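You operate a simulated robot arm through the tools that you are given. There is no shell and no other tool.

Carry out the task below with a simulated two-armed robot. There is one attempt and no reset: what you move stays moved.

Task
Test the switch with the white plunger and sort it by the lamp.
Fine: selector on PART, into the nest, press TEST once, push its plunger; green lamp, green tray; red lamp, red tray. Set down upright: what you pick out.

It is judged by the outcome, as a careful person would: the job done as asked, and still so three seconds after it is handed in. It fails if anything else is knocked over, pushed out of place, dropped, spilled or broken.

Robot
Two 7-joint arms with two-finger parallel grippers on one trunk that stands fixed in place. Base frame: the origin is at the foot of the trunk, x ahead of it, y to its left, z up; the work surface is at about z = 0.82. Lengths are in m, angles in rad, forces in N, time in s.
The left shoulder is at [0.08, 0.131, 0.947], the right one opposite. With the tool pointing down near the work surface each hand reaches from about 0.4 to 0.86 m from the base axis, measured 20 degrees to its own side. Payload 1.57 kg a hand.
Tool frame (each hand has its own): the origin (TCP) lies between the finger pads and is the grasp point; the fingertips stand 0.03 m ahead of it; z points along the fingers, y is the line along which they close. Largest opening 0.11 m; finger width 0.024, thickness 0.012; the body of the gripper, 0.048 by 0.112 m, starts 0.078 m behind the TCP.
Orientation is told as [roll, pitch, yaw] about the base's x, y, z axes, in that order, counted from this pose: with the fingers straight down and closing along the base's y, the tool's x points along the base's -x, its y along +y and its z along -z.

Tools
- The arms move only by the tool send_rows. It takes "left_motion", "right_motion" or both (then of equal length, played together; a hand with none holds still); each is a list that holds one entry, the list of rows, each a list of 6 numbers: the shift along the tool's x, y, z in m, then the turn, a rotation vector about the tool's x, y, z in rad. In form: [[[x, y, z, ax, ay, az], ...]]. A call has 1 to 20 rows; each row shifts and turns the commanded pose from where the row before left it, along the tool's axes as they then stand. "left_jaw" and "right_jaw" are, for a hand that has rows, the opening, from 0 (shut) to 1 (fully open), set as the call begins (left out, the last holds). A row lasts 0.2 s, in which the tool goes at most 0.05 m and 0.15 rad; a call with a longer step from one row to the next is refused whole, and so is a gripper value outside its range. A pose out of reach is approached as far as the arm can. The call stops where the force on the tool passes 40 N (or 10 N more than at its start, if that is more) or the arm is blocked; 0.2 s more then pass. The fingers move at their own pace (about 0.108 m/s each) and stop on an object; they squeeze with about 43 N. The grip force told is the motor's: it shows also when the fingers shut on nothing. Time passes only in rows, and 0.2 s behind the last, so rows that do not move let the fingers close. The reply holds the time, the measured pose of the TCP, the force on the tool along the base axes, the opening and the grip force, in the units named above and with some noise, with the torque about the TCP (base axes, N m) and any sound that the robot's microphone picked up.
- Cameras (640 x 400 px; columns grow to the right, rows downward): "scene" is now at [-0.0504, 0.0014, 1.4376]; the picture's right is [0.02, -1.00, 0.00], its down [-0.54, -0.01, -0.84] and it looks along [0.84, 0.02, -0.54] (base axes); focal length 327 px, centre (320, 200). "left" rides on the left gripper at [0.07, -0.016, -0.141] in its tool frame; the picture's right is [0.23, 0.97, 0.00], its down [-0.86, 0.20, -0.48] and it looks along [-0.47, 0.11, 0.88] (tool axes); focal length 222 px, centre (320, 200). "right" rides on the right gripper at [0.07, 0.016, -0.141] in its tool frame; the picture's right is [-0.23, 0.97, 0.00], its down [-0.86, -0.20, -0.48] and it looks along [-0.47, -0.11, 0.88] (tool axes); focal length 222 px, centre (320, 200). There is no depth. A picture from a camera that has moved, and an enlarged one, comes with that camera's place and axes in the base frame and with its lens. The place of the scene camera against the robot may be out by one fixed shift of up to 0.025 m in any direction.
- snapshot(camera): a new picture of that camera. No time passes.
- pan_tilt(pan, tilt): turns the head with the scene camera to pan (to the left, within 1.902 rad either way) and tilt (down, from -0.506 to 1.204), counted from straight ahead of the robot. It gives what a move gives.
- inspect(camera, box): a new picture of the part [left, top, right, bottom] of that camera's present view, enlarged. No time passes.
- close_job(): hands the job in; it is judged then, once.

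Nothing tells you positions but the pictures and the camera data. Unless the task says otherwise, let go and move clear before handing in.

The tools are called after ">>>" as a command line: name --argument value ..., lists and objects as JSON in quotes. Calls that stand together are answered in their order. send_rows: Moves the arms, as the interface text tells. Its arguments: {"type":"object","properties":{"left_motion":{"type":"array","items":{"type":"array","items":{"type":"array","items":{"type":"number"}}}},"left_jaw":{"type":"number"},"right_motion":{"type":"array","items":{"type":"array","items":{"type":"array","items":{"type":"number"}}}},"right_jaw":{"type":"number"}},"required":[]} The other tools are called the same way: pan_tilt (pan, tilt) turns the head that bears the scene camera; snapshot (camera) takes a picture; inspect (camera, box) takes an enlarged picture of a part of a camera's view; close_job () hands the job in.

At the start:

```text
t: 0.0
left_tcp_pos: [0.5727, 0.3003, 1.1474]
left_tcp_rot: [-0.001, 0.001, 0.0]
left_wrist_force: [-0.4, -0.7, -0.1]
left_moment: [-0.02, 0.03, 0.01]
left_width: 0.11
left_grip_force: 0.1
right_tcp_pos: [0.4825, -0.1719, 1.2068]
right_tcp_rot: [0.001, 0.0, -0.002]
right_wrist_force: [-1.0, -0.9, -0.5]
right_moment: [0.01, -0.03, -0.02]
right_width: 0.1101
right_grip_force: 0.1
head pan, tilt (commanded): [0.021, 0.576]
```

scene: 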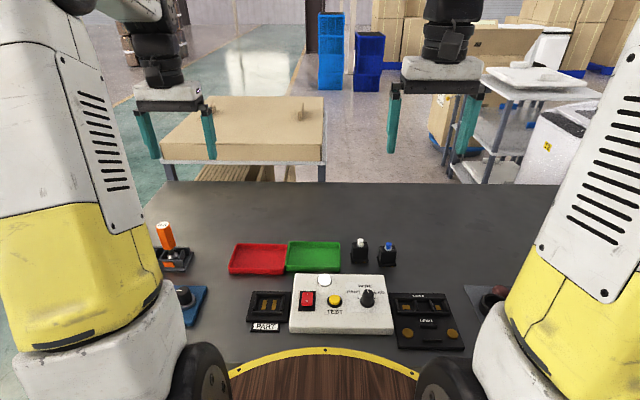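
right: 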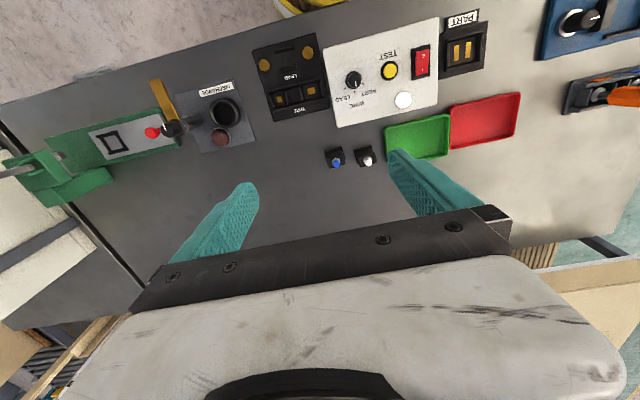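
left: 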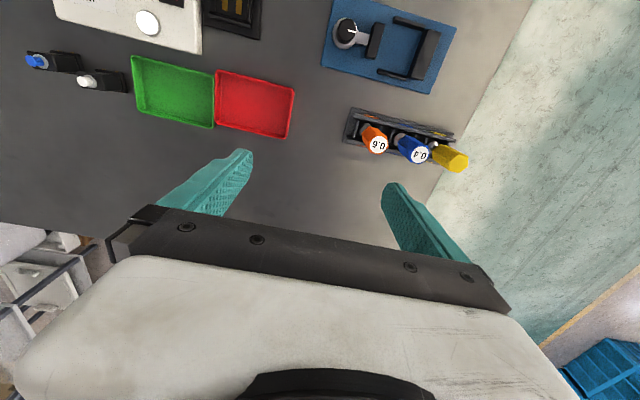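

I see a tester box with TEST button, selector, red power switch, a PART nest to its left, two switches (white plunger and blue plunger) behind it, and red and green trays. First I'll look closer at details.

>>> inspect --camera "scene" --box '[230, 220, 480, 370]'

>>> inspect --camera "right" --box '[240, 0, 540, 190]'

>>> inspect --camera "scene" --box '[280, 225, 420, 315]'

```text
2.56 times, centred on (355, 295) of scene
camera zoom: at [-0.0504, 0.0014, 1.4376], right [0.02, -1.0, 0.0], down [-0.54, -0.01, -0.84], along [0.84, 0.02, -0.54], focal length 838 px, centre (230, -43)
```

zoom: 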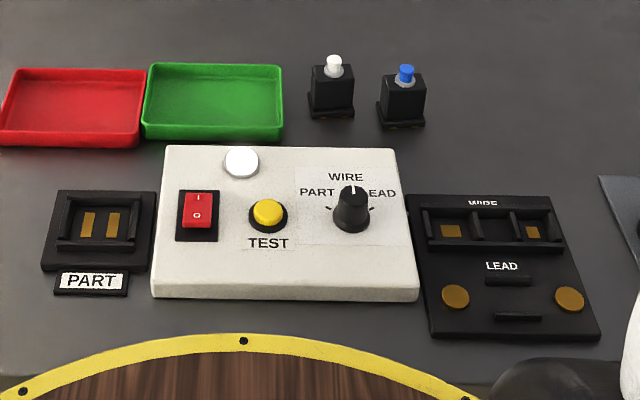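

```text
2.11 times, centred on (390, 95) of right
camera zoom: at [0.4124, -0.1555, 1.3483], right [0.23, 0.97, 0.0], down [0.86, -0.2, 0.48], along [0.47, -0.11, -0.88], focal length 468 px, centre (173, 421)
```

zoom: 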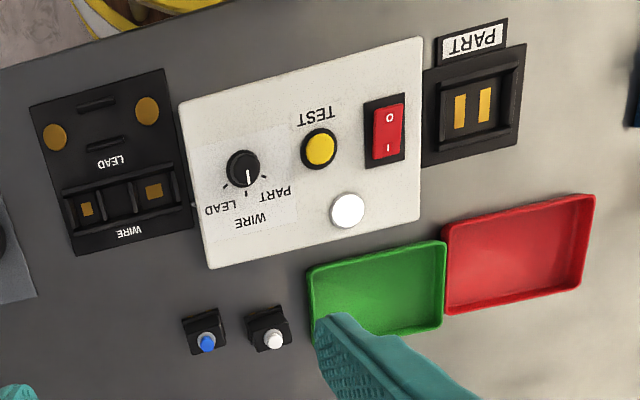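

```text
4.44 times, centred on (350, 270) of scene
camera zoom: at [-0.0504, 0.0014, 1.4376], right [0.02, -1.0, 0.0], down [-0.54, -0.01, -0.84], along [0.84, 0.02, -0.54], focal length 1455 px, centre (187, -111)
```

zoom: 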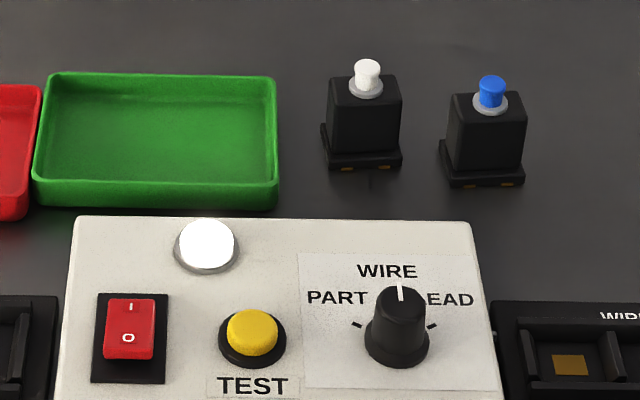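

The selector now points at WIRE; the white-plunger switch stands at about (0.58, -0.09), the PART nest at about (0.43, 0.12). I'll zoom further on the rocker, nest, knob and switch before moving.

>>> inspect --camera "scene" --box '[245, 280, 325, 335]'

>>> inspect --camera "scene" --box '[340, 275, 400, 315]'

>>> inspect --camera "scene" --box '[340, 230, 400, 270]'

>>> inspect --camera "right" --box '[320, 20, 500, 130]'

>>> inspect --camera "right" --box '[315, 130, 395, 180]'

```text
7.27 times, centred on (285, 308) of scene
camera zoom: at [-0.0504, 0.0014, 1.4376], right [0.02, -1.0, 0.0], down [-0.54, -0.01, -0.84], along [0.84, 0.02, -0.54], focal length 2380 px, centre (574, -582)
```

zoom: 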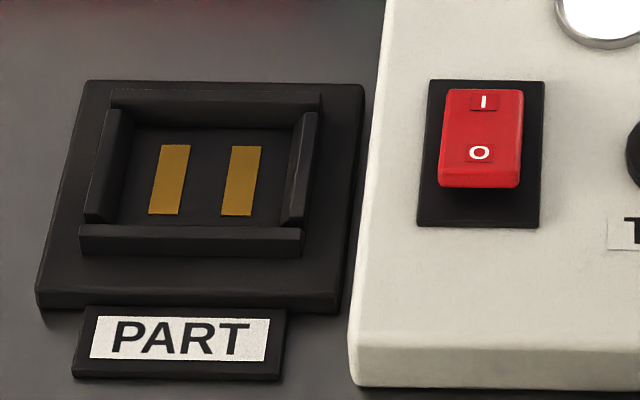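

```text
10.00 times, centred on (370, 295) of scene
camera zoom: at [-0.0504, 0.0014, 1.4376], right [0.02, -1.0, 0.0], down [-0.54, -0.01, -0.84], along [0.84, 0.02, -0.54], focal length 3273 px, centre (-180, -750)
```

zoom: 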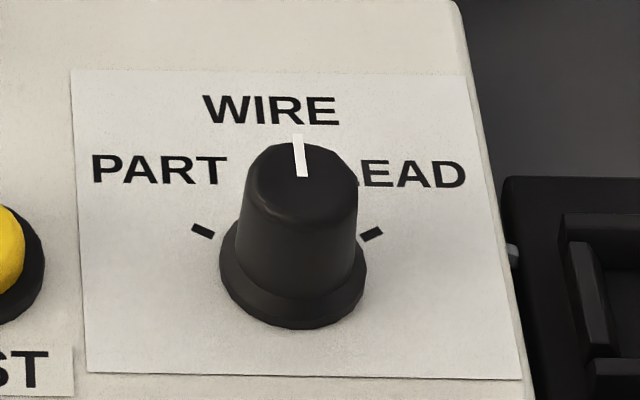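

```text
10.00 times, centred on (370, 250) of scene
camera zoom: at [-0.0504, 0.0014, 1.4376], right [0.02, -1.0, 0.0], down [-0.54, -0.01, -0.84], along [0.84, 0.02, -0.54], focal length 3273 px, centre (-180, -300)
```

zoom: 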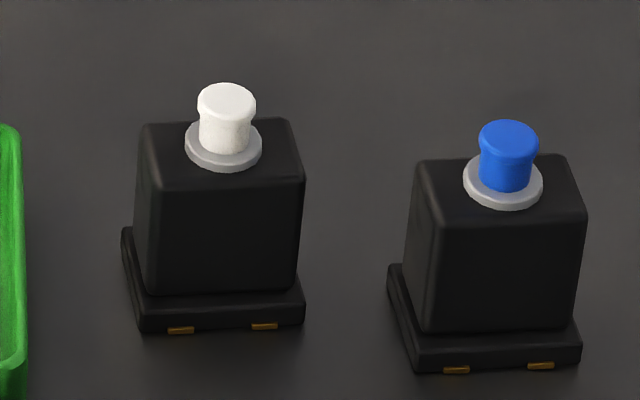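

```text
3.56 times, centred on (410, 75) of right
camera zoom: at [0.4124, -0.1555, 1.3483], right [0.23, 0.97, 0.0], down [0.86, -0.2, 0.48], along [0.47, -0.11, -0.88], focal length 790 px, centre (0, 644)
```

zoom: 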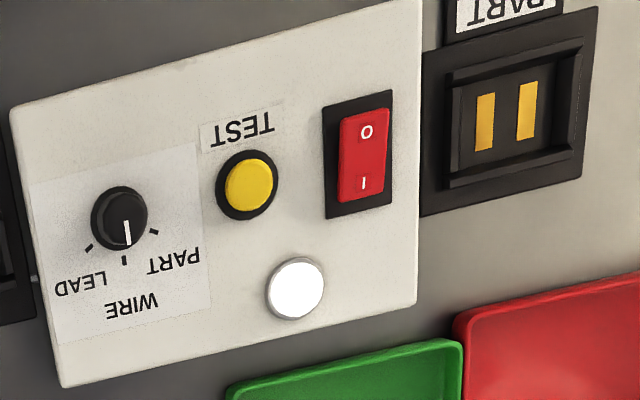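

```text
8.00 times, centred on (355, 155) of right
camera zoom: at [0.4124, -0.1555, 1.3483], right [0.23, 0.97, 0.0], down [0.86, -0.2, 0.48], along [0.47, -0.11, -0.88], focal length 1777 px, centre (40, 560)
```

zoom: 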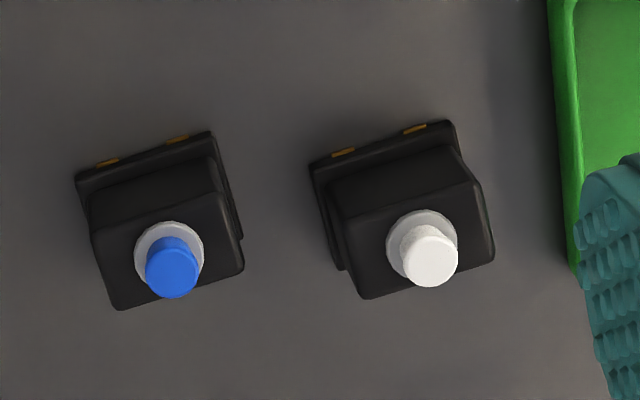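

The rocker's I side is down and the lamp glows white, so I take the tester as powered. The knob is at about (0.426, -0.096), and the plunger top at about (0.592, -0.087, 0.88). I move the right hand above the knob for a closer look.

>>> send_rows --right_motion '[[[0.008, 0.011, 0.025, 0, 0, 0], [0.008, 0.011, 0.025, 0, 0, 0], [0.008, 0.011, 0.025, 0, 0, 0], [0.008, 0.011, 0.025, 0, 0, 0], [0.008, 0.011, 0.025, 0, 0, 0], [0.008, 0.011, 0.025, 0, 0, 0], [0.009, 0.01, 0.02, 0, 0, 0], [0, 0, 0, 0, 0, 0]]]'

>>> snapshot --camera "right"

>>> snapshot --camera "scene"

```text
t: 1.8
left_tcp_pos: [0.5723, 0.3007, 1.1464]
left_tcp_rot: [0.0, 0.001, 0.001]
left_wrist_force: [0.5, 0.0, 0.3]
left_moment: [-0.01, 0.02, 0.01]
left_width: 0.11
left_grip_force: 0.0
right_tcp_pos: [0.4231, -0.0954, 1.0366]
right_tcp_rot: [-0.001, -0.001, -0.001]
right_wrist_force: [0.7, 0.4, 0.3]
right_moment: [0.0, -0.02, 0.01]
right_width: 0.1099
right_grip_force: 0.0
head pan, tilt (commanded): [0.021, 0.576]
```

```text
taken
camera right: at [0.3545, -0.0796, 1.1781], right [0.23, 0.97, 0.0], down [0.86, -0.2, 0.48], along [0.47, -0.11, -0.88], focal length 222 px, centre (320, 200)
```

right: 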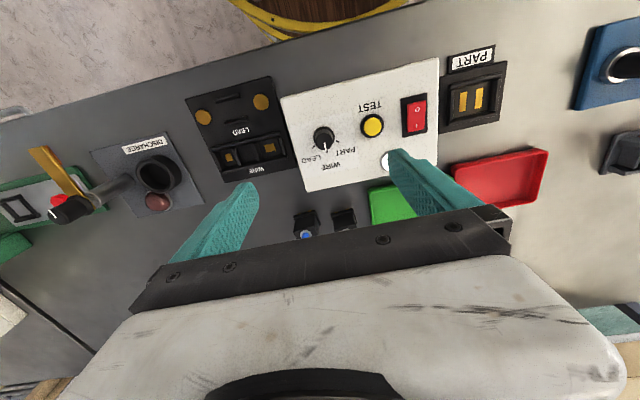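

```text
taken
camera scene: at [-0.0504, 0.0014, 1.4376], right [0.02, -1.0, 0.0], down [-0.54, -0.01, -0.84], along [0.84, 0.02, -0.54], focal length 327 px, centre (320, 200)
```

scene: 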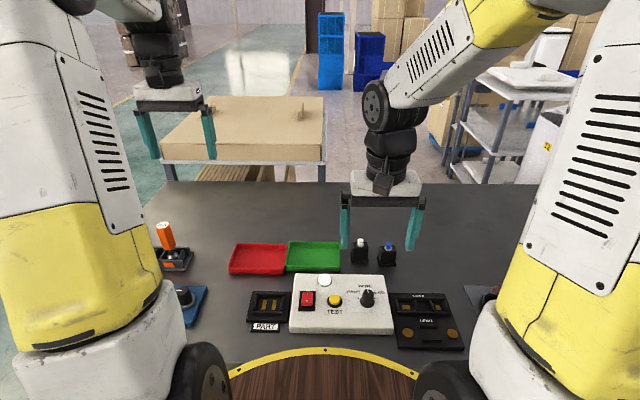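

>>> inspect --camera "right" --box '[280, 110, 360, 160]'

>>> inspect --camera "right" --box '[340, 40, 520, 150]'

```text
8.00 times, centred on (320, 135) of right
camera zoom: at [0.3545, -0.0796, 1.1781], right [0.23, 0.97, 0.0], down [0.86, -0.2, 0.48], along [0.47, -0.11, -0.88], focal length 1777 px, centre (320, 720)
```

zoom: 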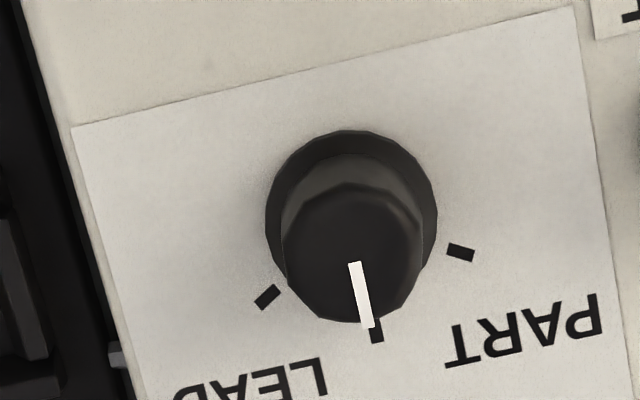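

```text
3.56 times, centred on (430, 95) of right
camera zoom: at [0.3545, -0.0796, 1.1781], right [0.23, 0.97, 0.0], down [0.86, -0.2, 0.48], along [0.47, -0.11, -0.88], focal length 790 px, centre (-71, 573)
```

zoom: 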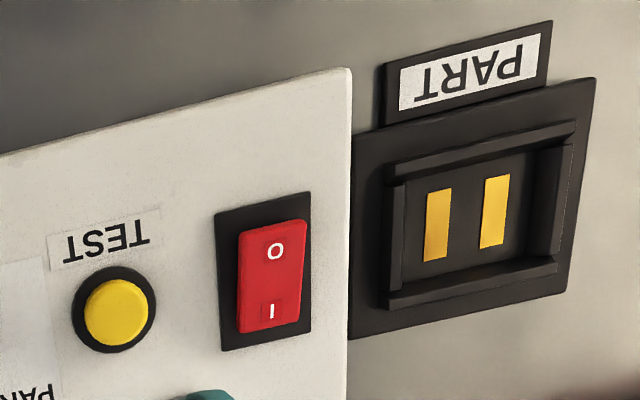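

The knob's base is about (0.426, -0.091) with its top near z 0.885. I line up over it, half-close the jaws, turn the hand back 0.5 rad so that a 60° turn stays well inside the wrist's range, and look again.

>>> send_rows --right_motion '[[[-0.001, 0.001, 0.027, 0, 0, 0], [-0.001, 0.002, 0.027, 0, 0, 0], [-0.001, 0.001, 0.027, 0, 0, 0], [0, 0, 0, 0, 0, 0.125], [0, 0, 0, 0, 0, 0.125], [0, 0, 0, 0, 0, 0.125], [0, 0, 0, 0, 0, 0.125], [0, 0, 0, 0, 0, 0]]]' --right_jaw 0.55

>>> snapshot --camera "right"

>>> inspect --camera "right" --box '[260, 90, 380, 165]'

>>> inspect --camera "scene" --box '[280, 180, 460, 350]'

```text
t: 3.6
left_tcp_pos: [0.5707, 0.3014, 1.1481]
left_tcp_rot: [0.0, 0.0, 0.001]
left_wrist_force: [0.4, 0.0, -0.2]
left_moment: [-0.01, -0.01, 0.01]
left_width: 0.1102
left_grip_force: 0.1
right_tcp_pos: [0.4279, -0.0909, 0.9565]
right_tcp_rot: [-0.001, -0.001, -0.501]
right_wrist_force: [-0.3, -0.3, -1.6]
right_moment: [-0.03, 0.04, -0.04]
right_width: 0.0603
right_grip_force: 0.1
head pan, tilt (commanded): [0.021, 0.576]
```

```text
taken
camera right: at [0.3748, -0.0438, 1.0972], right [0.67, 0.74, 0.0], down [0.65, -0.59, 0.48], along [0.36, -0.32, -0.88], focal length 222 px, centre (320, 200)
```

right: 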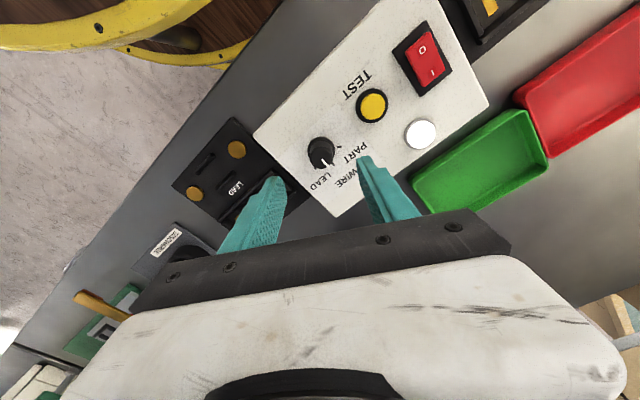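

```text
5.33 times, centred on (320, 128) of right
camera zoom: at [0.3748, -0.0438, 1.0972], right [0.67, 0.74, 0.0], down [0.65, -0.59, 0.48], along [0.36, -0.32, -0.88], focal length 1185 px, centre (320, 587)
```

zoom: 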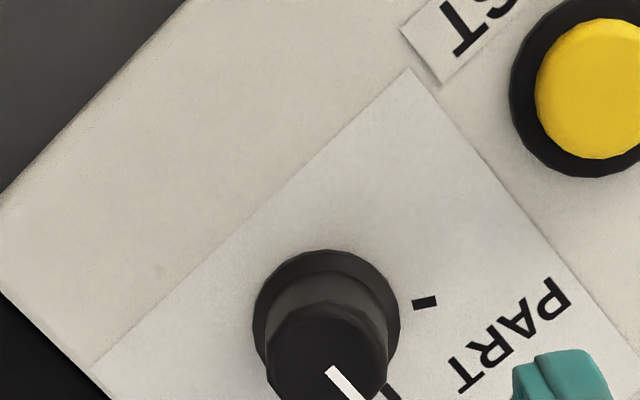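

```text
2.35 times, centred on (370, 265) of scene
camera zoom: at [-0.0504, 0.0014, 1.4376], right [0.02, -1.0, 0.0], down [-0.54, -0.01, -0.84], along [0.84, 0.02, -0.54], focal length 770 px, centre (202, 47)
```

zoom: 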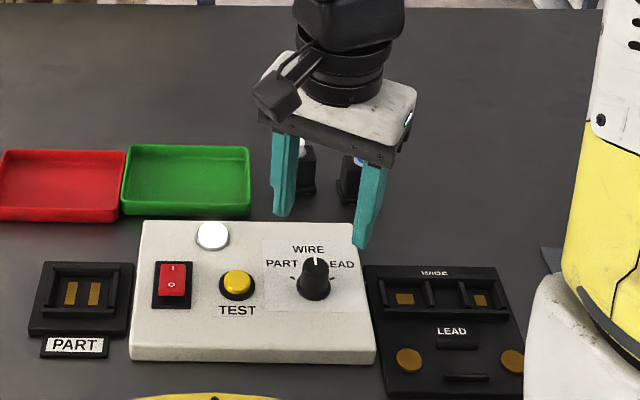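

Both views agree on the knob at about (0.429, -0.091), panel z ≈ 0.847, knob top ≈ 0.873. I lower the fingertips around it to about z 0.857, then check before gripping.

>>> send_rows --right_motion '[[[-0.0013, 0.0005, 0.025, 0, 0, 0], [0, 0, 0.025, 0, 0, 0], [0, 0, 0.0195, 0, 0, 0], [0, 0, 0, 0, 0, 0]]]'

>>> inspect --camera "right" --box '[240, 90, 420, 203]'

>>> inspect --camera "scene" --box '[310, 230, 430, 340]'

```text
t: 4.6
left_tcp_pos: [0.573, 0.3015, 1.1473]
left_tcp_rot: [0.001, 0.0, -0.002]
left_wrist_force: [0.0, -0.1, -0.3]
left_moment: [0.0, -0.01, 0.04]
left_width: 0.1099
left_grip_force: 0.0
right_tcp_pos: [0.4302, -0.0922, 0.8861]
right_tcp_rot: [0.0, -0.002, -0.498]
right_wrist_force: [-0.8, 0.2, 1.0]
right_moment: [-0.01, 0.0, -0.05]
right_width: 0.0602
right_grip_force: 0.1
head pan, tilt (commanded): [0.021, 0.576]
```

```text
3.54 times, centred on (330, 146) of right
camera zoom: at [0.3761, -0.0441, 1.028], right [0.67, 0.75, 0.0], down [0.65, -0.58, 0.48], along [0.36, -0.32, -0.88], focal length 786 px, centre (285, 389)
```

zoom: 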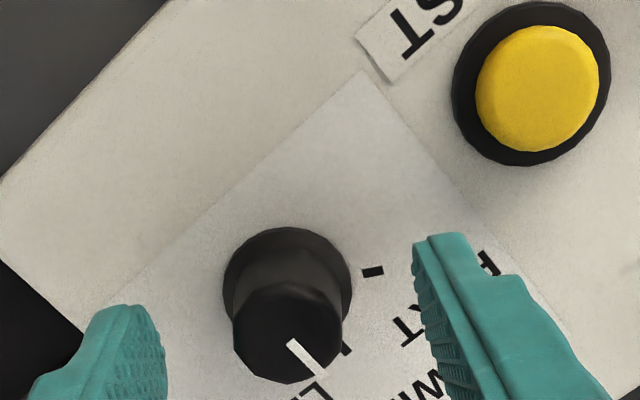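

```text
3.64 times, centred on (370, 285) of scene
camera zoom: at [-0.0504, 0.0015, 1.4376], right [0.02, -1.0, 0.0], down [-0.54, -0.01, -0.84], along [0.84, 0.02, -0.54], focal length 1190 px, centre (138, -109)
```

zoom: 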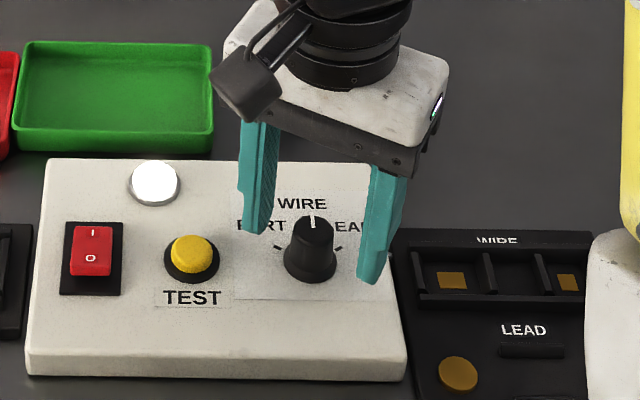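

The knob sits between the fingertips. I close on it.

>>> send_rows --right_motion '[[[0, 0, 0, 0, 0, 0], [0, 0, 0, 0, 0, 0], [0, 0, 0, 0, 0, 0]]]' --right_jaw 0

>>> inspect --camera "right" --box '[240, 90, 420, 203]'

```text
t: 5.4
left_tcp_pos: [0.5722, 0.3016, 1.1475]
left_tcp_rot: [0.001, 0.0, 0.001]
left_wrist_force: [-0.1, -0.4, 0.0]
left_moment: [0.03, -0.01, 0.0]
left_width: 0.11
left_grip_force: 0.0
right_tcp_pos: [0.4298, -0.091, 0.8871]
right_tcp_rot: [0.002, 0.001, -0.5]
right_wrist_force: [4.2, 5.5, -7.2]
right_moment: [-0.28, -0.23, 0.01]
right_width: 0.0257
right_grip_force: 36.7
head pan, tilt (commanded): [0.021, 0.576]
```

```text
3.54 times, centred on (330, 146) of right
camera zoom: at [0.3764, -0.0437, 1.0281], right [0.67, 0.75, 0.0], down [0.66, -0.58, 0.48], along [0.36, -0.32, -0.88], focal length 786 px, centre (285, 389)
```

zoom: 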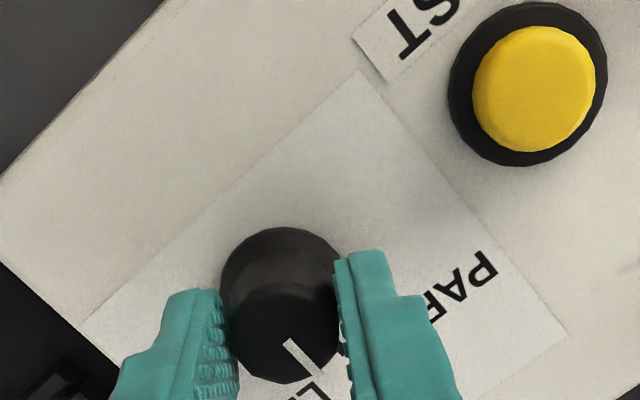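

The grip holds at 26 mm. Now I turn the knob 60° counter-clockwise (seen from above) to PART.

>>> send_rows --right_motion '[[[0, 0, 0, 0, 0, -0.1], [0, 0, 0, 0, 0, -0.12], [0, 0, 0, 0, 0, -0.12], [0, 0, 0, 0, 0, -0.12], [0, 0, 0, 0, 0, -0.12], [0, 0, 0, 0, 0, -0.12], [0, 0, 0, 0, 0, -0.12], [0, 0, 0, 0, 0, -0.12], [0, 0, 0, 0, 0, -0.11], [0, 0, 0, 0, 0, 0]]]'

>>> inspect --camera "right" --box '[240, 90, 420, 203]'

>>> inspect --camera "scene" --box '[310, 230, 430, 340]'

```text
t: 7.6
left_tcp_pos: [0.5736, 0.3007, 1.147]
left_tcp_rot: [-0.001, -0.001, -0.001]
left_wrist_force: [-1.7, -0.1, -0.8]
left_moment: [-0.04, 0.0, 0.0]
left_width: 0.1098
left_grip_force: 0.1
right_tcp_pos: [0.429, -0.0904, 0.8864]
right_tcp_rot: [0.0, -0.001, 0.553]
right_wrist_force: [4.2, 6.9, 11.7]
right_moment: [0.73, -0.51, 0.02]
right_width: 0.0256
right_grip_force: 36.9
head pan, tilt (commanded): [0.021, 0.576]
```

```text
3.54 times, centred on (330, 146) of right
camera zoom: at [0.3618, -0.1141, 1.028], right [-0.32, 0.95, 0.0], down [0.83, 0.28, 0.48], along [0.45, 0.15, -0.88], focal length 786 px, centre (285, 389)
```

zoom: 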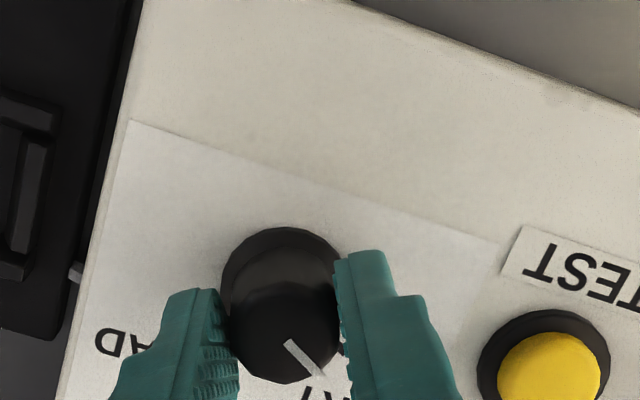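

```text
3.64 times, centred on (370, 285) of scene
camera zoom: at [-0.0504, 0.0017, 1.4376], right [0.02, -1.0, 0.0], down [-0.54, -0.01, -0.84], along [0.84, 0.02, -0.54], focal length 1190 px, centre (138, -109)
```

zoom: 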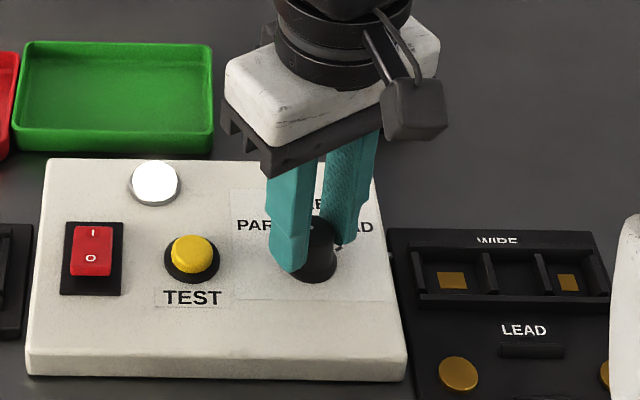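

The pointer moved with the gripper. I release, lift clear, and check the pointer.

>>> send_rows --right_motion '[[[0, 0, 0, 0, 0, 0], [0, 0, 0, 0, 0, 0], [0, 0, 0, 0, 0, 0], [0, 0, -0.03, 0, 0, 0], [0, 0, -0.04, 0, 0, 0], [0, 0, -0.04, 0, 0, 0], [0, 0, -0.04, 0, 0, 0], [0, 0, 0, 0, 0, 0]]]' --right_jaw 0.55

>>> inspect --camera "scene" --box '[310, 260, 430, 340]'

>>> inspect --camera "right" --box '[240, 60, 440, 185]'

```text
t: 9.4
left_tcp_pos: [0.5723, 0.3014, 1.1469]
left_tcp_rot: [0.001, 0.0, 0.001]
left_wrist_force: [0.3, -1.3, -0.4]
left_moment: [-0.01, 0.03, -0.03]
left_width: 0.1101
left_grip_force: 0.1
right_tcp_pos: [0.4304, -0.0905, 1.0384]
right_tcp_rot: [0.0, -0.001, 0.551]
right_wrist_force: [-0.4, 0.5, -0.3]
right_moment: [0.0, 0.0, 0.04]
right_width: 0.0607
right_grip_force: 0.0
head pan, tilt (commanded): [0.021, 0.576]
```

```text
5.00 times, centred on (370, 300) of scene
camera zoom: at [-0.0503, 0.0015, 1.4376], right [0.02, -1.0, 0.0], down [-0.54, -0.01, -0.84], along [0.84, 0.02, -0.54], focal length 1636 px, centre (70, -300)
```

zoom: 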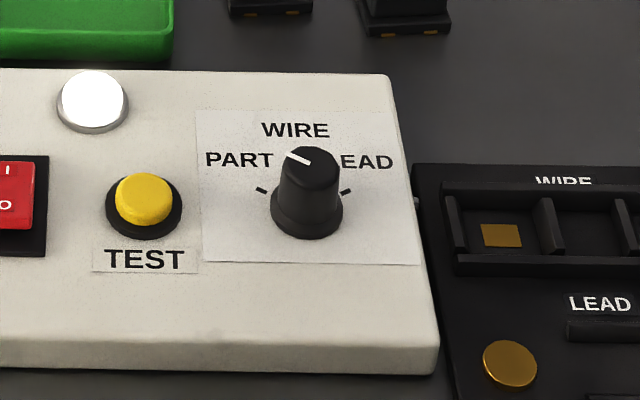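

```text
3.20 times, centred on (340, 122) of right
camera zoom: at [0.362, -0.1136, 1.1785], right [-0.32, 0.95, 0.0], down [0.83, 0.28, 0.48], along [0.45, 0.15, -0.88], focal length 711 px, centre (256, 448)
```

zoom: 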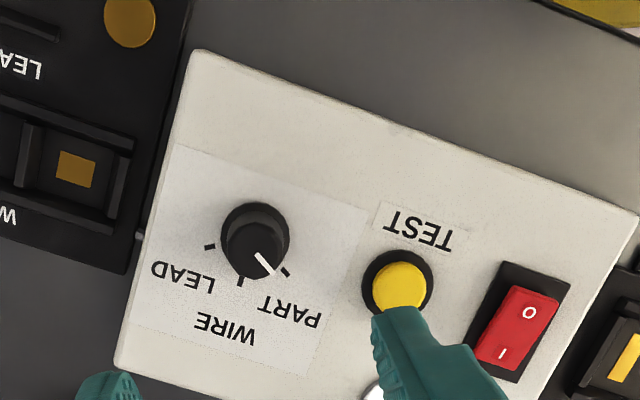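

The pointer now aims at the PART tick. I retract the right hand up and to its own side, then bring the left hand over.

>>> send_rows --right_motion '[[[0, 0, -0.04, 0, 0, 0.1375], [0, 0, -0.04, 0, 0, 0.1375], [0, 0, -0.04, 0, 0, 0.1375], [0, 0, -0.04, 0, 0, 0.1375], [0, -0.045, 0, 0, 0, 0], [0, -0.045, 0, 0, 0, 0], [0, -0.045, 0, 0, 0, 0], [0, -0.045, 0, 0, 0, 0], [0, -0.04, 0, 0, 0, 0], [0, 0, 0, 0, 0, 0]]]'

>>> send_rows --left_motion '[[[0, -0.045, 0, 0, 0, 0], [0, -0.045, 0, 0, 0, 0], [0, -0.045, 0, 0, 0, 0], [0, -0.045, 0, 0, 0, 0], [0, -0.045, 0.01, 0, 0, 0], [0, -0.045, 0.02, 0, 0, 0], [-0.005, -0.045, 0.02, 0, 0, 0], [-0.005, -0.045, 0.02, 0, 0, 0], [-0.005, -0.028, 0.03, 0, 0, 0], [-0.005, 0, 0.03, 0, 0, 0], [0, 0, 0, 0, 0, 0]]]'

>>> snapshot --camera "left"

>>> snapshot --camera "scene"

```text
t: 11.6
left_tcp_pos: [0.5719, 0.3005, 1.1471]
left_tcp_rot: [-0.001, 0.0, -0.001]
left_wrist_force: [0.0, 0.0, -0.1]
left_moment: [-0.01, 0.0, -0.01]
left_width: 0.1098
left_grip_force: 0.1
right_tcp_pos: [0.4294, -0.3114, 1.1953]
right_tcp_rot: [0.0, 0.001, -0.001]
right_wrist_force: [-0.8, -0.2, 0.2]
right_moment: [0.0, -0.05, -0.04]
right_width: 0.0605
right_grip_force: 0.0
head pan, tilt (commanded): [0.021, 0.576]
```

```text
t: 14.0
left_tcp_pos: [0.5905, -0.0845, 1.0155]
left_tcp_rot: [0.0, -0.002, -0.001]
left_wrist_force: [-0.4, -0.5, 0.2]
left_moment: [0.0, -0.02, -0.04]
left_width: 0.1097
left_grip_force: 0.1
right_tcp_pos: [0.4291, -0.3127, 1.1959]
right_tcp_rot: [-0.002, -0.001, -0.001]
right_wrist_force: [0.5, 0.5, -0.2]
right_moment: [-0.01, 0.03, 0.0]
right_width: 0.0608
right_grip_force: 0.0
head pan, tilt (commanded): [0.021, 0.576]
```

```text
taken
camera left: at [0.5216, -0.1019, 1.1569], right [-0.23, 0.97, 0.0], down [0.86, 0.2, 0.48], along [0.47, 0.11, -0.88], focal length 222 px, centre (320, 200)
```

left: 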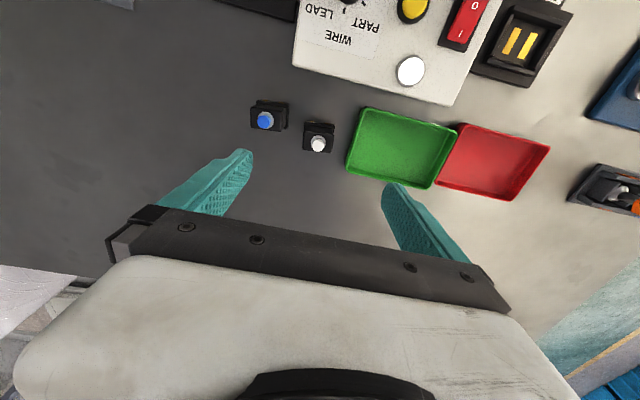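

```text
taken
camera scene: at [-0.0504, 0.0013, 1.4376], right [0.02, -1.0, 0.0], down [-0.54, -0.01, -0.84], along [0.84, 0.02, -0.54], focal length 327 px, centre (320, 200)
```

scene: 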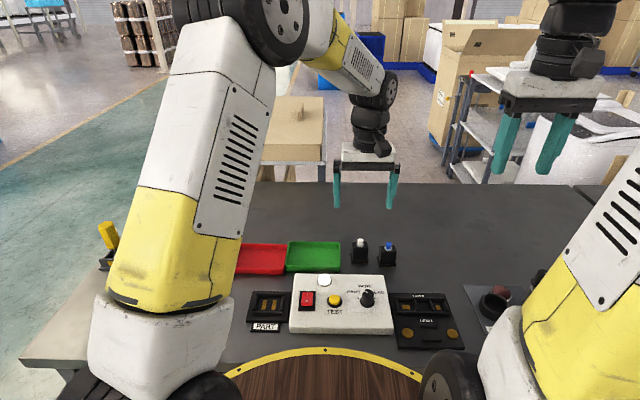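

>>> inspect --camera "left" --box '[240, 90, 400, 190]'

>>> inspect --camera "left" --box '[290, 110, 354, 160]'

>>> inspect --camera "left" --box '[470, 0, 570, 90]'

```text
4.00 times, centred on (320, 140) of left
camera zoom: at [0.5216, -0.1019, 1.1569], right [-0.23, 0.97, 0.0], down [0.86, 0.2, 0.48], along [0.47, 0.11, -0.88], focal length 888 px, centre (320, 440)
```

zoom: 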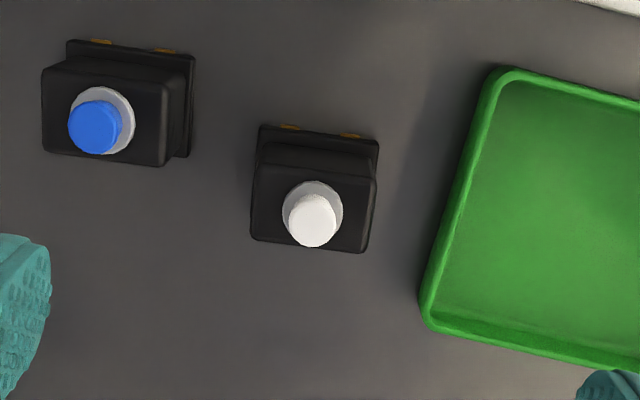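

```text
8.00 times, centred on (322, 135) of left
camera zoom: at [0.5216, -0.1019, 1.1569], right [-0.23, 0.97, 0.0], down [0.86, 0.2, 0.48], along [0.47, 0.11, -0.88], focal length 1777 px, centre (304, 720)
```

zoom: 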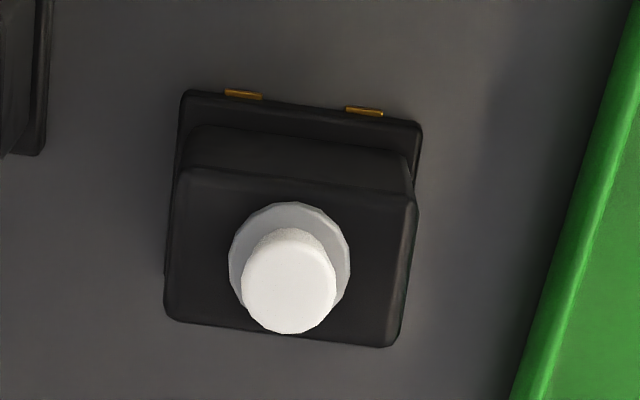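

```text
4.44 times, centred on (520, 45) of left
camera zoom: at [0.5216, -0.1019, 1.1569], right [-0.23, 0.97, 0.0], down [0.86, 0.2, 0.48], along [0.47, 0.11, -0.88], focal length 987 px, centre (-569, 889)
```

zoom: 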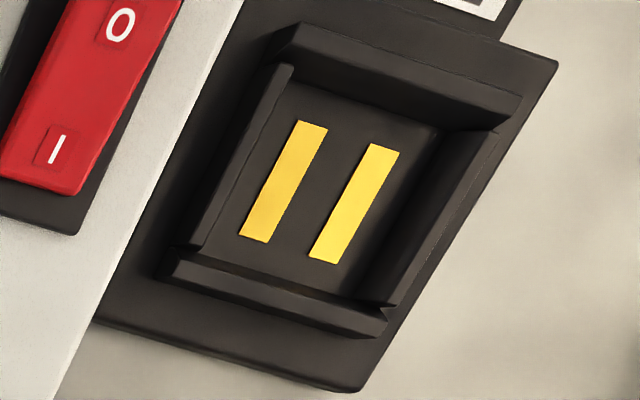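

White switch: body centre about (0.594, -0.088), 38 × 24 mm, turned about +0.10 rad. I narrow the left jaws to 55 mm, align, and go down to just above the plunger for a check.

>>> send_rows --left_motion '[[[-0.0031, -0.0033, 0.02, 0, 0, -0.1], [0, 0, 0.03, 0, 0, 0], [0, 0, 0.03, 0, 0, 0], [0, 0, 0, 0, 0, 0]]]' --left_jaw 0.5

>>> inspect --camera "left" --box '[240, 90, 400, 190]'

>>> inspect --camera "scene" --box '[300, 190, 420, 290]'

```text
t: 15.0
left_tcp_pos: [0.5939, -0.0901, 0.937]
left_tcp_rot: [0.0, 0.001, 0.099]
left_wrist_force: [-0.2, -0.2, 0.3]
left_moment: [0.01, -0.01, -0.01]
left_width: 0.0551
left_grip_force: 0.1
right_tcp_pos: [0.4291, -0.3111, 1.1966]
right_tcp_rot: [0.002, 0.0, -0.001]
right_wrist_force: [1.1, -0.5, -0.1]
right_moment: [-0.04, 0.0, 0.04]
right_width: 0.0605
right_grip_force: 0.0
head pan, tilt (commanded): [0.021, 0.576]
```

```text
4.00 times, centred on (320, 140) of left
camera zoom: at [0.5268, -0.1129, 1.0774], right [-0.32, 0.95, 0.0], down [0.83, 0.28, 0.48], along [0.45, 0.15, -0.88], focal length 888 px, centre (320, 440)
```

zoom: 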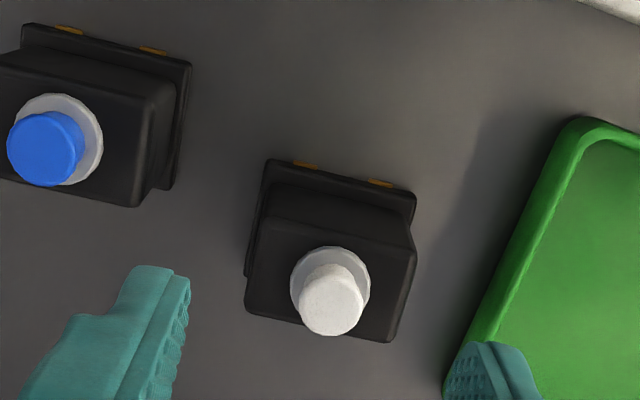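

```text
4.00 times, centred on (360, 240) of scene
camera zoom: at [-0.0504, 0.0013, 1.4376], right [0.02, -1.0, 0.0], down [-0.54, -0.01, -0.84], along [0.84, 0.02, -0.54], focal length 1309 px, centre (160, 40)
```

zoom: 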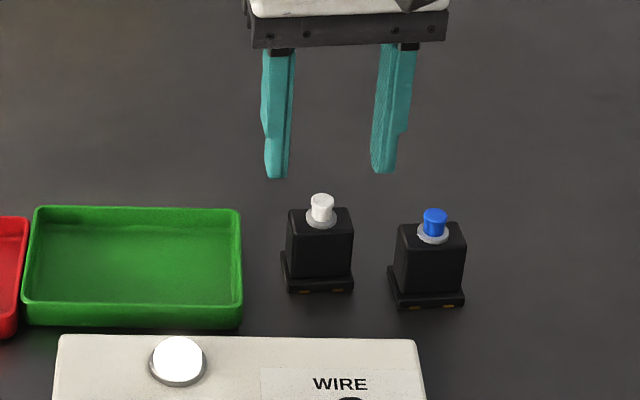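

Alignment is within about 2 mm; I correct it, lower so that the fingertips are near z 0.842 (above the flange), and close.

>>> send_rows --left_motion '[[[0.001, 0.0021, 0.01, 0, 0, 0], [0, 0, 0.02, 0, 0, 0], [0, 0, 0.02, 0, 0, 0], [0, 0, 0.015, 0, 0, 0], [0, 0, 0, 0, 0, 0]]]'

>>> inspect --camera "left" --box '[240, 110, 400, 210]'

>>> inspect --camera "scene" --box '[320, 200, 420, 280]'

```text
t: 16.2
left_tcp_pos: [0.5928, -0.0874, 0.8707]
left_tcp_rot: [0.0, -0.001, 0.1]
left_wrist_force: [0.6, -0.4, 0.4]
left_moment: [0.0, -0.01, 0.03]
left_width: 0.055
left_grip_force: 0.1
right_tcp_pos: [0.429, -0.3132, 1.1961]
right_tcp_rot: [0.0, 0.0, -0.001]
right_wrist_force: [0.6, 0.2, 0.8]
right_moment: [0.01, 0.01, 0.01]
right_width: 0.0604
right_grip_force: 0.1
head pan, tilt (commanded): [0.021, 0.576]
```

```text
4.00 times, centred on (320, 160) of left
camera zoom: at [0.5258, -0.1108, 1.0122], right [-0.32, 0.95, 0.0], down [0.83, 0.28, 0.48], along [0.45, 0.15, -0.88], focal length 888 px, centre (320, 360)
```

zoom: 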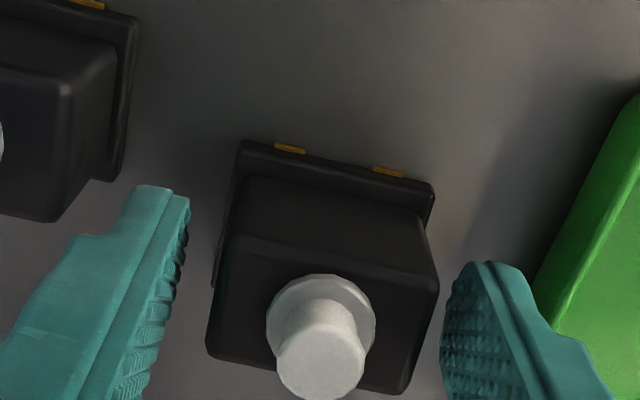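

```text
5.00 times, centred on (370, 240) of scene
camera zoom: at [-0.0504, 0.0013, 1.4376], right [0.02, -1.0, 0.0], down [-0.54, -0.01, -0.84], along [0.84, 0.02, -0.54], focal length 1636 px, centre (70, 0)
```

zoom: 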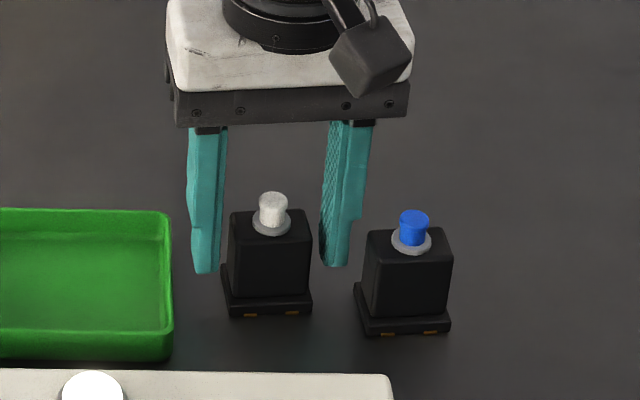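

The body is centred between the pads within about a millimetre. I close the jaws.

>>> send_rows --left_motion '[[[0, 0, 0, 0, 0, 0], [0, 0, 0, 0, 0, 0], [0, 0, 0, 0, 0, 0]]]' --left_jaw 0

>>> inspect --camera "left" --box '[240, 110, 400, 210]'

```text
t: 17.0
left_tcp_pos: [0.5924, -0.0888, 0.8716]
left_tcp_rot: [-0.001, 0.0, 0.1]
left_wrist_force: [0.6, 0.0, -0.5]
left_moment: [-0.02, -0.02, -0.01]
left_width: 0.0387
left_grip_force: 42.5
right_tcp_pos: [0.4286, -0.3129, 1.1962]
right_tcp_rot: [-0.001, 0.0, 0.0]
right_wrist_force: [-0.6, -0.6, 0.0]
right_moment: [-0.01, 0.0, 0.01]
right_width: 0.0605
right_grip_force: 0.2
head pan, tilt (commanded): [0.021, 0.576]
```

```text
4.00 times, centred on (320, 160) of left
camera zoom: at [0.5259, -0.1107, 1.0124], right [-0.32, 0.95, 0.0], down [0.83, 0.28, 0.48], along [0.45, 0.15, -0.88], focal length 888 px, centre (320, 360)
```

zoom: 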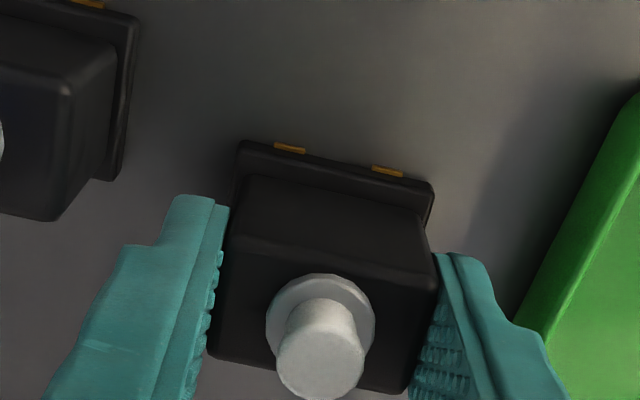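

The switch is gripped (38.7 mm). From two views the nest's contact pads centre at about (0.429, 0.128, 0.826), nearly square to the base. I lift, straighten, and carry it above the nest.

>>> send_rows --left_motion '[[[0, 0, -0.02, 0, 0, 0], [0, 0, -0.035, 0, 0, 0], [0, 0, -0.038, 0, 0, 0.04], [0, 0, -0.038, 0, 0, 0.04], [0, 0, 0, 0, 0, 0]]]'

>>> snapshot --camera "scene"

```text
t: 18.2
left_tcp_pos: [0.593, -0.0879, 1.0035]
left_tcp_rot: [-0.002, 0.0, 0.02]
left_wrist_force: [0.3, -0.1, 0.2]
left_moment: [0.02, 0.0, 0.01]
left_width: 0.039
left_grip_force: 43.0
right_tcp_pos: [0.4294, -0.3124, 1.1956]
right_tcp_rot: [0.0, -0.001, -0.001]
right_wrist_force: [-0.3, 0.1, 0.4]
right_moment: [-0.01, 0.01, 0.03]
right_width: 0.0606
right_grip_force: 0.1
head pan, tilt (commanded): [0.021, 0.576]
```

```text
taken
camera scene: at [-0.0503, 0.0013, 1.4376], right [0.02, -1.0, 0.0], down [-0.54, -0.01, -0.84], along [0.84, 0.02, -0.54], focal length 327 px, centre (320, 200)
```

scene: 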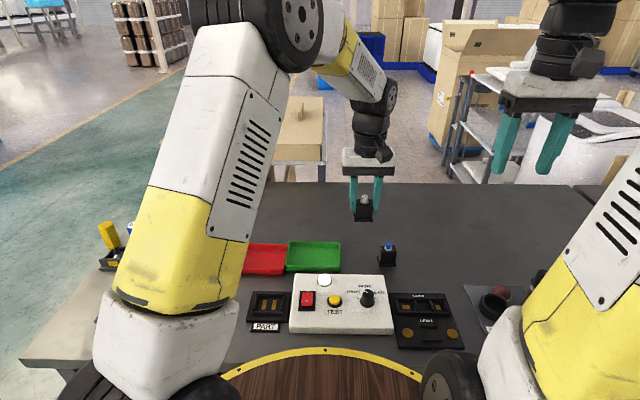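

>>> send_rows --left_motion '[[[0.02, 0.028, 0, 0, 0, 0], [0.0232, 0.032, 0, 0, 0, 0], [0.0232, 0.032, 0, 0, 0, 0], [0.0232, 0.032, 0, 0, 0, 0], [0.0232, 0.032, 0, 0, 0, 0], [0.0232, 0.032, 0, 0, 0, 0], [0.0227, 0.0313, 0, 0, 0, 0], [0, 0, 0, 0, 0, 0], [0, 0, 0, 0, 0, 0]]]'

>>> snapshot --camera "left"

>>> inspect --camera "left" --box '[250, 80, 410, 180]'

>>> inspect --camera "scene" --box '[200, 220, 350, 340]'

```text
t: 20.2
left_tcp_pos: [0.4319, 0.1282, 1.0028]
left_tcp_rot: [0.0, -0.001, 0.019]
left_wrist_force: [0.0, 0.1, -1.0]
left_moment: [-0.03, -0.02, -0.02]
left_width: 0.039
left_grip_force: 43.0
right_tcp_pos: [0.4295, -0.3132, 1.1965]
right_tcp_rot: [0.001, 0.0, 0.0]
right_wrist_force: [-0.4, 0.1, -0.5]
right_moment: [0.0, -0.02, 0.0]
right_width: 0.0604
right_grip_force: 0.0
head pan, tilt (commanded): [0.021, 0.576]
```

```text
taken
camera left: at [0.3619, 0.1108, 1.1435], right [-0.25, 0.97, 0.0], down [0.85, 0.22, 0.48], along [0.46, 0.12, -0.88], focal length 222 px, centre (320, 200)
```

left: 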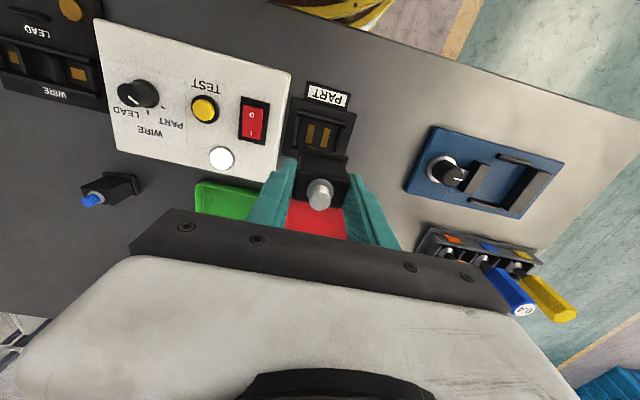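

```text
4.00 times, centred on (330, 130) of left
camera zoom: at [0.3619, 0.1108, 1.1435], right [-0.25, 0.97, 0.0], down [0.85, 0.22, 0.48], along [0.46, 0.12, -0.88], focal length 888 px, centre (280, 480)
```

zoom: 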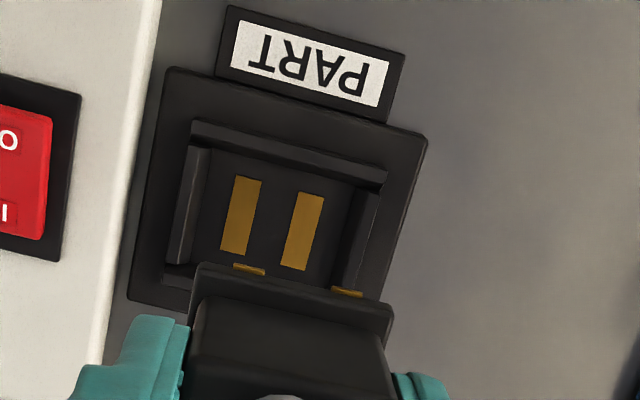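

```text
3.33 times, centred on (275, 280) of scene
camera zoom: at [-0.0504, 0.0014, 1.4376], right [0.02, -1.0, 0.0], down [-0.54, -0.01, -0.84], along [0.84, 0.02, -0.54], focal length 1091 px, centre (470, -67)
```

zoom: 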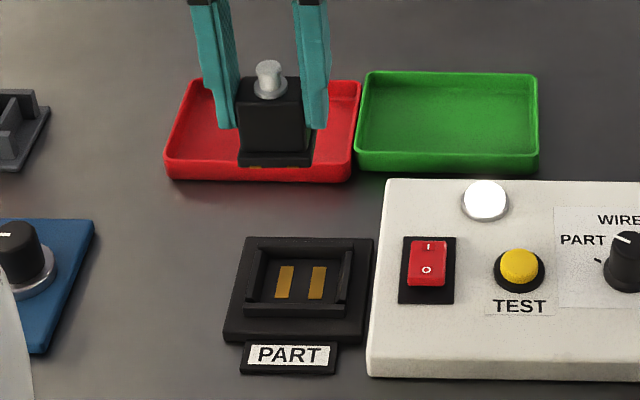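

Relative to the tool, the nest is about 3 mm toward −y and square to the base. I correct this and lower to just above the nest walls for a check.

>>> send_rows --left_motion '[[[0.0003, -0.003, 0, 0, 0, 0.015], [0, 0, 0.035, 0, 0, 0], [0, 0, 0.035, 0, 0, 0], [0, 0, 0.028, 0, 0, 0], [0, 0, 0, 0, 0, 0], [0, 0, 0, 0, 0, 0]]]'

>>> inspect --camera "left" --box '[250, 80, 410, 180]'

>>> inspect --camera "scene" --box '[230, 230, 320, 340]'

>>> inspect --camera "scene" --box '[240, 260, 310, 330]'

```text
t: 21.6
left_tcp_pos: [0.4308, 0.1251, 0.9051]
left_tcp_rot: [0.001, -0.001, 0.006]
left_wrist_force: [-0.2, 0.0, -0.9]
left_moment: [0.0, 0.0, -0.04]
left_width: 0.039
left_grip_force: 42.8
right_tcp_pos: [0.429, -0.3118, 1.1961]
right_tcp_rot: [0.001, -0.002, -0.001]
right_wrist_force: [-0.6, 0.0, 0.2]
right_moment: [0.02, 0.02, -0.03]
right_width: 0.0604
right_grip_force: 0.1
head pan, tilt (commanded): [0.021, 0.576]
```

```text
4.00 times, centred on (330, 130) of left
camera zoom: at [0.361, 0.1077, 1.0454], right [-0.23, 0.97, 0.0], down [0.85, 0.2, 0.48], along [0.47, 0.11, -0.88], focal length 888 px, centre (280, 480)
```

zoom: 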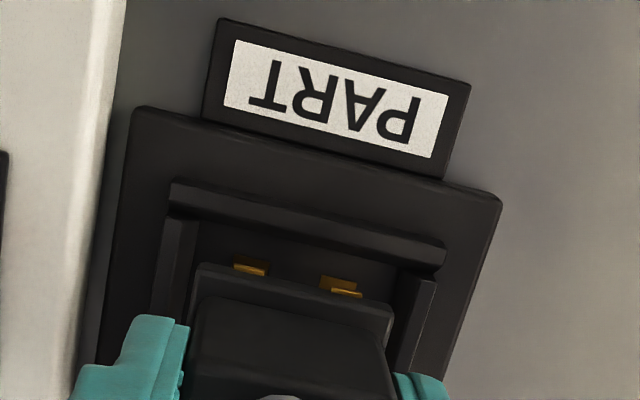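

```text
3.64 times, centred on (275, 285) of scene
camera zoom: at [-0.0504, 0.0014, 1.4376], right [0.02, -1.0, 0.0], down [-0.54, -0.01, -0.84], along [0.84, 0.02, -0.54], focal length 1190 px, centre (484, -109)
```

zoom: 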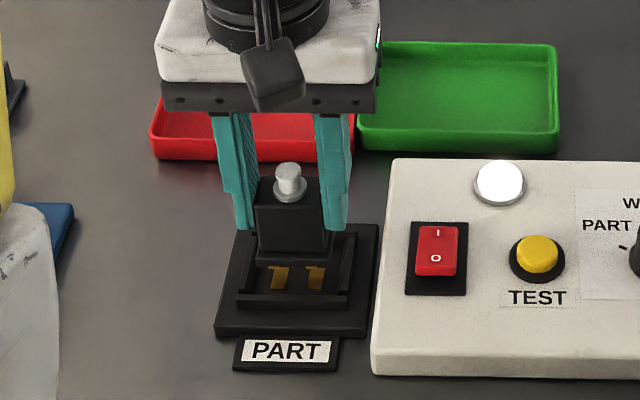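

```text
5.71 times, centred on (275, 295) of scene
camera zoom: at [-0.0504, 0.0014, 1.4376], right [0.02, -1.0, 0.0], down [-0.54, -0.01, -0.84], along [0.84, 0.02, -0.54], focal length 1870 px, centre (577, -343)
```

zoom: 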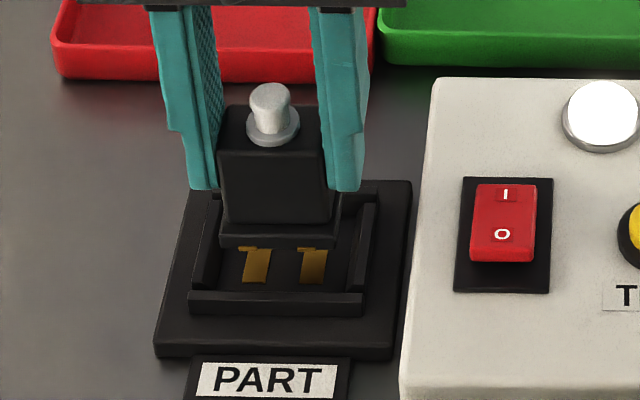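

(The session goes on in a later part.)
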